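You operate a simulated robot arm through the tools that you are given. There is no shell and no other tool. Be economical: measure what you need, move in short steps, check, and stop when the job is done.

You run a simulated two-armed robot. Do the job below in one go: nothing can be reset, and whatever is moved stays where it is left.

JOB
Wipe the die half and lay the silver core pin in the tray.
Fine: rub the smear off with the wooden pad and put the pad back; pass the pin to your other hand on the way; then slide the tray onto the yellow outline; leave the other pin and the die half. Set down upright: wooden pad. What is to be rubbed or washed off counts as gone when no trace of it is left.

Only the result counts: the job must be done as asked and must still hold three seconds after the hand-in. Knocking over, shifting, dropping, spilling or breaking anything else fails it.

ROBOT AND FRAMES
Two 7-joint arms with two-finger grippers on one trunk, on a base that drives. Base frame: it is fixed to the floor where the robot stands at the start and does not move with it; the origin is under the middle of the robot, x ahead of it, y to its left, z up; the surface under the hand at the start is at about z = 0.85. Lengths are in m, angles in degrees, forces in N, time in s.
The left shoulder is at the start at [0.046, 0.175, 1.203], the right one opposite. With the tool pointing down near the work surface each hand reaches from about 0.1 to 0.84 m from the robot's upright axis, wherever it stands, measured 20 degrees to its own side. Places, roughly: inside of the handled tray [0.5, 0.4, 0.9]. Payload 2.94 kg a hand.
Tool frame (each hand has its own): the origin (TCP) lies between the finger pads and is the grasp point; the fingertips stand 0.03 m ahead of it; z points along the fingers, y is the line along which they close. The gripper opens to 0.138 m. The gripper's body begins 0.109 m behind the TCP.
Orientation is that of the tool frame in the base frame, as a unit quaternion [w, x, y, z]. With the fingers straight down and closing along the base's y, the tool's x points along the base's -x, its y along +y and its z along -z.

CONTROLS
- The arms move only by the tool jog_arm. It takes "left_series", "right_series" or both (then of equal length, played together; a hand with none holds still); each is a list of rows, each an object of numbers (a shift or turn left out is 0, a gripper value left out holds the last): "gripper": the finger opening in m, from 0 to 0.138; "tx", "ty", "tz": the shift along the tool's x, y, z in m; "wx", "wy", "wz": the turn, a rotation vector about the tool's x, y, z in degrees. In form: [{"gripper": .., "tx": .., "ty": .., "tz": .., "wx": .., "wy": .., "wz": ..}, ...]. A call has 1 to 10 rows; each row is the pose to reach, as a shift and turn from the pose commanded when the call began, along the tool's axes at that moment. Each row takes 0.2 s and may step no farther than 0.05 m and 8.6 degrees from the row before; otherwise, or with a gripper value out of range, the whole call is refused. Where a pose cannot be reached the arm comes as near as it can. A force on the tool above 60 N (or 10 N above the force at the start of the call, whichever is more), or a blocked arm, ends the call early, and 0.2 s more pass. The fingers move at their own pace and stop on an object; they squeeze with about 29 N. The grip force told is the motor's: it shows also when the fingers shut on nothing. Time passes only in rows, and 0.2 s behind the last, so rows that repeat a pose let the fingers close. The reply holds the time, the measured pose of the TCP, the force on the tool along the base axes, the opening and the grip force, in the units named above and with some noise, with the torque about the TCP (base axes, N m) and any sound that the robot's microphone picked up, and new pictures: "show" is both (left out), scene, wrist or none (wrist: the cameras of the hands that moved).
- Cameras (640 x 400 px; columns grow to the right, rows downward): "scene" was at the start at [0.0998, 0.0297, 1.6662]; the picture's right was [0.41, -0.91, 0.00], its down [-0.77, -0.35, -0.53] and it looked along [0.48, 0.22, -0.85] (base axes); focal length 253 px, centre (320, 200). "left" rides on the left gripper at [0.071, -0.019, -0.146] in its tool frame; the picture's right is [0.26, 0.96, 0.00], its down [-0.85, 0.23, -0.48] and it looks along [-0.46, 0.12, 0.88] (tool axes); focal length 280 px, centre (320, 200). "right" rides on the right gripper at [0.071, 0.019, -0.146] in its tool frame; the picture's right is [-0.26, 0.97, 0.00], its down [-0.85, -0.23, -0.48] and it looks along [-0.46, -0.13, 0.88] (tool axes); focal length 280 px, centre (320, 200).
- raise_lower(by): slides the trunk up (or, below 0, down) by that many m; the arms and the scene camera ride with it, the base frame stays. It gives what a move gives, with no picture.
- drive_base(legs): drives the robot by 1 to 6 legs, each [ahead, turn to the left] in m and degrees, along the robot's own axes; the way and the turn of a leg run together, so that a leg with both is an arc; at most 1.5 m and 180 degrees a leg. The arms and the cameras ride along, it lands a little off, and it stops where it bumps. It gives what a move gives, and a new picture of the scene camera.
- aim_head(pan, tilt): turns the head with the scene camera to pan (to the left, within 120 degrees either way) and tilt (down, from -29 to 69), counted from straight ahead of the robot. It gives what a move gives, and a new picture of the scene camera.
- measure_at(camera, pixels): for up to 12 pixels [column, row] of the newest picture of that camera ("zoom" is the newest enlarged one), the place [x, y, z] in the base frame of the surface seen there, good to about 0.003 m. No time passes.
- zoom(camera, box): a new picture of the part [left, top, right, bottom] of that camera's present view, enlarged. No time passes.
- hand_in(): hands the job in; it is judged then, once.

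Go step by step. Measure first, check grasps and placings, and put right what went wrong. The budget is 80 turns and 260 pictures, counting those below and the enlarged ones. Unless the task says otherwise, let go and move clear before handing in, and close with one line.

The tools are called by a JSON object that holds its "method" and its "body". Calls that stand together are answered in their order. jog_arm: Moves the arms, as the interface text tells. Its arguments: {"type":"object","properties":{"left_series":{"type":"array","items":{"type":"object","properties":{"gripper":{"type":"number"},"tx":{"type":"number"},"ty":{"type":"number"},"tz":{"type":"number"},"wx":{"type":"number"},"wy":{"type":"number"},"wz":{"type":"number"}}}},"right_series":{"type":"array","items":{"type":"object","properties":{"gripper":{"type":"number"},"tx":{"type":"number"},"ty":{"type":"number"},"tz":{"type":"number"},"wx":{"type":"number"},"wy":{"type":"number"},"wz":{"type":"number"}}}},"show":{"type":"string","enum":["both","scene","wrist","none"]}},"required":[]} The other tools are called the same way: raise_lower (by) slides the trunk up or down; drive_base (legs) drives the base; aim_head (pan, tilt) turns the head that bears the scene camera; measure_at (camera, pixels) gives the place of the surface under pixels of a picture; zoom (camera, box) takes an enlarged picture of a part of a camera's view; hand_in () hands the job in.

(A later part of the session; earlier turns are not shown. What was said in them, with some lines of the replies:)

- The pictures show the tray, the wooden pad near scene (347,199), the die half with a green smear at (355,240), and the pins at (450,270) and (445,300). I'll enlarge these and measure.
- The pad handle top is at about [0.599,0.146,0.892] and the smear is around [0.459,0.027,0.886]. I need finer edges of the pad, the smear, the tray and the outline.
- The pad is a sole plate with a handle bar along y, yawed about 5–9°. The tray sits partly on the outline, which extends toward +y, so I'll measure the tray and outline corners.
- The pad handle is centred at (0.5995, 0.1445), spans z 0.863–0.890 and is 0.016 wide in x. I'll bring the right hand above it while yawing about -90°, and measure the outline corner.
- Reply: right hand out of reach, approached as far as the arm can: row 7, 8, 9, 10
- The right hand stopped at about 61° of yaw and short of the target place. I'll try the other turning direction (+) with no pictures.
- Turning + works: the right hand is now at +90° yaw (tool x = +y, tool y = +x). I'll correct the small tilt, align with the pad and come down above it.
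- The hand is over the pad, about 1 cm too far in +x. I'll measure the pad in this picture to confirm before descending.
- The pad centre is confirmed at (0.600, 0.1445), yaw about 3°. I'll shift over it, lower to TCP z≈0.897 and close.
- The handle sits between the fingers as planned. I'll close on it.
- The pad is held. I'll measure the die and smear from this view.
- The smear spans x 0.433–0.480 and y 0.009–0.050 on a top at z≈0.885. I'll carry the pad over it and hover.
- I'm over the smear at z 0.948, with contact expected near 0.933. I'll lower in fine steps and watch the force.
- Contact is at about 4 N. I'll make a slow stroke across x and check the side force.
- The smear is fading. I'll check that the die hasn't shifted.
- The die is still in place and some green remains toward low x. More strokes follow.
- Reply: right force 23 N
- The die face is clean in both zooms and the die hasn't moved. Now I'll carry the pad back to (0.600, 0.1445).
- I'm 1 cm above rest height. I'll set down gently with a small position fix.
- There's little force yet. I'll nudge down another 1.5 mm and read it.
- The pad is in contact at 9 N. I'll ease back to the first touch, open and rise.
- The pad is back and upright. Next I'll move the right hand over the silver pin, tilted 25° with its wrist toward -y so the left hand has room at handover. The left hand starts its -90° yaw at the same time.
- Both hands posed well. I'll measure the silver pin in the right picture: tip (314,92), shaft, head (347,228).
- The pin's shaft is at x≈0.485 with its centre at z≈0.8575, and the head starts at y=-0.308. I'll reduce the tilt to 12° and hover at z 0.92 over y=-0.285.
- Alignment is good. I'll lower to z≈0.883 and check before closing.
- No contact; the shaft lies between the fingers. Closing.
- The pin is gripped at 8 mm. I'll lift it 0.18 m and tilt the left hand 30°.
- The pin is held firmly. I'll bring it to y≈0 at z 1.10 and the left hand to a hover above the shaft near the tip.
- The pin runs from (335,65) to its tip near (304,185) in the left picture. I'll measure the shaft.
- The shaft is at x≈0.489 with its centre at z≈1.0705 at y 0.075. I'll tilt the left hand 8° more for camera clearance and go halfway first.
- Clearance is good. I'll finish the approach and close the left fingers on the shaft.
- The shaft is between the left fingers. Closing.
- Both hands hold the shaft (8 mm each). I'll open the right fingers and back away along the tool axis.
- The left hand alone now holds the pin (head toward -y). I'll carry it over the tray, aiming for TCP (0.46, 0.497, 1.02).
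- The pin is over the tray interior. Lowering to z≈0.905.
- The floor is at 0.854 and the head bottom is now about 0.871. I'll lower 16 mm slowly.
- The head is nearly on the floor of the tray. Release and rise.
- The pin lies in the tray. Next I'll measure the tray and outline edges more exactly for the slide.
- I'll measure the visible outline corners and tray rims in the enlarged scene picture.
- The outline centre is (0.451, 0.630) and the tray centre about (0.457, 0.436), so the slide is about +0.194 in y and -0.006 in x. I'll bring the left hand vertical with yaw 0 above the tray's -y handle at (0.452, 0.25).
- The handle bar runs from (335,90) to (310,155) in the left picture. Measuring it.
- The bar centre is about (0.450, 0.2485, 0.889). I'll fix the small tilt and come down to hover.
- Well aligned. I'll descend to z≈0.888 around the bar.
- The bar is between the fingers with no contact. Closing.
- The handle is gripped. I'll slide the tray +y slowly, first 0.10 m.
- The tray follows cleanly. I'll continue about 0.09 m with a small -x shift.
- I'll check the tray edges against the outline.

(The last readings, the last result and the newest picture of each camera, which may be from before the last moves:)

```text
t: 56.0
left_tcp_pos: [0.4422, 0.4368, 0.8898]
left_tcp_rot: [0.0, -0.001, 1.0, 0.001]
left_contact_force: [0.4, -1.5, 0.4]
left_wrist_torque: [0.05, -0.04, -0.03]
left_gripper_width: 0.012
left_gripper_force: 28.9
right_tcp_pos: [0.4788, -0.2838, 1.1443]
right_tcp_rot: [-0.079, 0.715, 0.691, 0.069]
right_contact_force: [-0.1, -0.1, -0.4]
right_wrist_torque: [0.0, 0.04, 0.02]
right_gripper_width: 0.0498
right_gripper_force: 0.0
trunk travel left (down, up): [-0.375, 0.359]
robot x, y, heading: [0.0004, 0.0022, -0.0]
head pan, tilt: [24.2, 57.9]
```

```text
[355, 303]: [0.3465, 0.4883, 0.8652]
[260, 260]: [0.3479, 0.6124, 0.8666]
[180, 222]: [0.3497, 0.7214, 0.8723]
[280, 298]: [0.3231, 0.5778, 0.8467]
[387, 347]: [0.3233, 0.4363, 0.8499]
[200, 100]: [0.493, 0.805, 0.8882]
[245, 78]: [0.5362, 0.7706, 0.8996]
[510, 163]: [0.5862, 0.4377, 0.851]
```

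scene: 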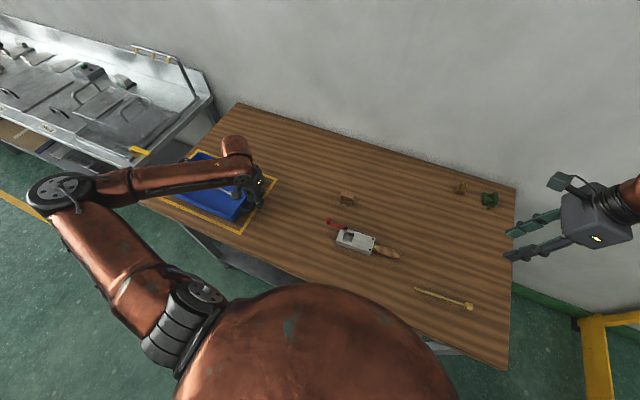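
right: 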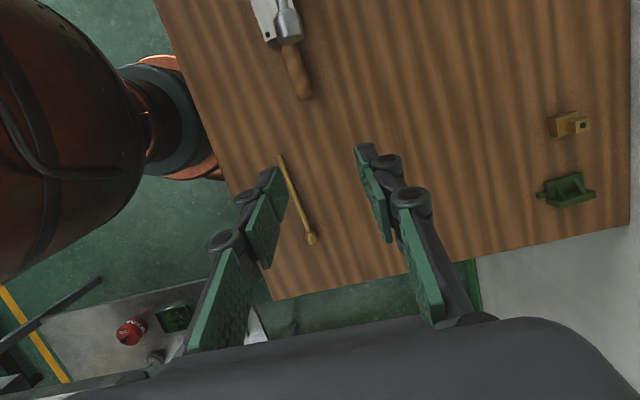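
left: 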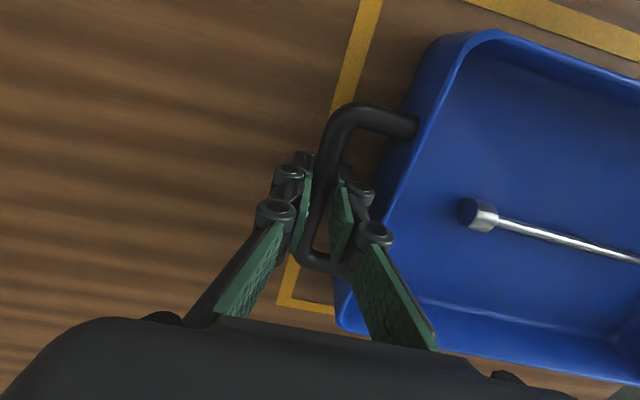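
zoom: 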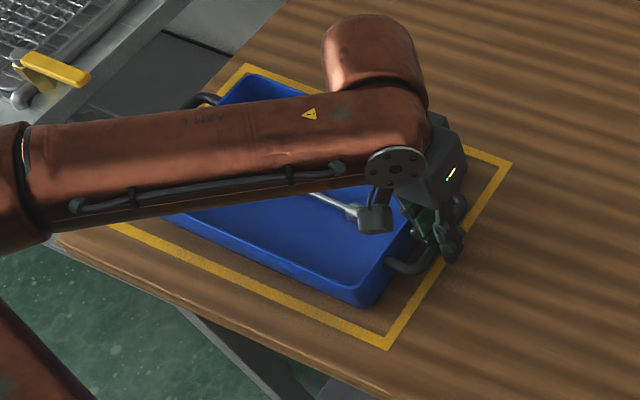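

The tray centre is near (0.448, 0.626), against the outline centre of (0.4515, 0.630). I'll trim by +4 mm y and +3 mm x, then release and rise.

{"method": "jog_arm", "body": {"left_series": [{"ty": 0.002, "tx": -0.0015}, {"ty": 0.0045, "tx": -0.0035}, {"ty": 0.0045, "tx": -0.0035}], "show": "none"}}

{"method": "jog_arm", "body": {"left_series": [{"gripper": 0.02}, {"gripper": 0.034}, {"gripper": 0.034}, {"tz": -0.02}, {"tz": -0.05}, {"tz": -0.09}, {"tz": -0.13, "ty": -0.03}, {"tz": -0.16, "ty": -0.07}, {"tz": -0.18, "ty": -0.11}, {"tz": -0.18, "ty": -0.15}]}}

{"method": "zoom", "body": {"camera": "scene", "box": [130, 130, 310, 250]}}

```text
t: 56.8
left_tcp_pos: [0.4462, 0.4416, 0.8903]
left_tcp_rot: [0.001, -0.002, 1.0, 0.002]
left_contact_force: [-0.2, -0.9, 0.0]
left_wrist_torque: [-0.03, 0.06, 0.13]
left_gripper_width: 0.0122
left_gripper_force: 29.2
right_tcp_pos: [0.4792, -0.2851, 1.1437]
right_tcp_rot: [-0.078, 0.714, 0.692, 0.069]
right_contact_force: [0.8, -0.2, -0.7]
right_wrist_torque: [-0.01, 0.02, -0.01]
right_gripper_width: 0.0501
right_gripper_force: 0.0
trunk travel left (down, up): [-0.375, 0.359]
robot x, y, heading: [0.0011, -0.0014, -0.0]
head pan, tilt: [24.2, 57.9]
```

```text
t: 59.0
left_tcp_pos: [0.447, 0.2875, 1.0686]
left_tcp_rot: [0.0, -0.001, 1.0, 0.001]
left_contact_force: [0.2, -1.0, 0.0]
left_wrist_torque: [0.07, 0.04, 0.0]
left_gripper_width: 0.034
left_gripper_force: 0.0
right_tcp_pos: [0.4799, -0.2834, 1.1422]
right_tcp_rot: [-0.08, 0.714, 0.692, 0.069]
right_contact_force: [0.7, -0.2, -0.3]
right_wrist_torque: [0.05, 0.05, -0.02]
right_gripper_width: 0.0497
right_gripper_force: 0.1
trunk travel left (down, up): [-0.375, 0.359]
robot x, y, heading: [0.0017, -0.0028, 0.2]
head pan, tilt: [24.2, 57.9]
```

scene: 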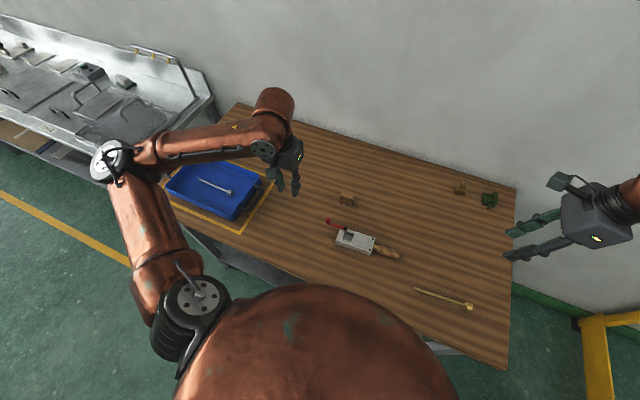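
left: 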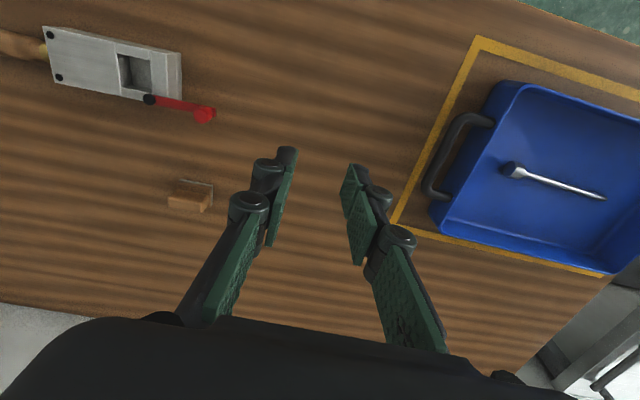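

```text
3.33 times, centred on (220, 190) of scene
```

zoom: 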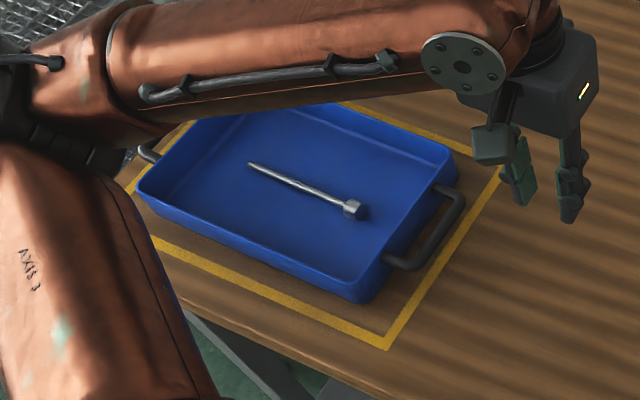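

The tray is on the outline with the pin inside. A final measurement of its centre and squareness, plus a check on the pad and die.

{"method": "measure_at", "body": {"camera": "zoom", "pixels": [[140, 193], [358, 302], [458, 152], [366, 283], [345, 104], [464, 195], [410, 268], [140, 150]]}}

{"method": "zoom", "body": {"camera": "scene", "box": [310, 170, 500, 320]}}

{"method": "measure_at", "body": {"camera": "left", "pixels": [[495, 85], [432, 215], [440, 150], [637, 118], [605, 272], [190, 190]]}}

```text
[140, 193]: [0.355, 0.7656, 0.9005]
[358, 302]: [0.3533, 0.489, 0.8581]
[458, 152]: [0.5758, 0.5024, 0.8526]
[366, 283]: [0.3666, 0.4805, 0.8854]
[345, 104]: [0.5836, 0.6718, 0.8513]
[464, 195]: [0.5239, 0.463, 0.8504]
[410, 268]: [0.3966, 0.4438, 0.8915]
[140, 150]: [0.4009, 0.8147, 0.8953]
```

```text
2.67 times, centred on (405, 245) of scene
```

zoom: 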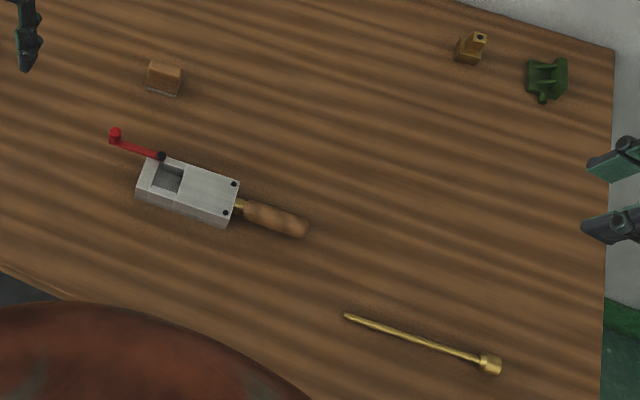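

```text
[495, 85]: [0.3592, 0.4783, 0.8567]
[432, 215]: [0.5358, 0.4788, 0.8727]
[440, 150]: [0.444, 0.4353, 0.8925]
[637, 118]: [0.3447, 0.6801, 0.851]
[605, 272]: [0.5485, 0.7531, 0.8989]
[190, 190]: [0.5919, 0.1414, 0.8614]
```

The tray centre is about (0.451, 0.630), square on the outline. The pin is in the tray, the pad is upright in its old place, and the die is clean and unmoved. Both hands are clear, so I'm handing in.

{"method": "hand_in", "body": {}}

```text
The job is handed in.
```

The die half is wiped clean, the pad is back upright in its place, the silver pin is in the tray after passing from right hand to left, and the tray is centred on the yellow outline.
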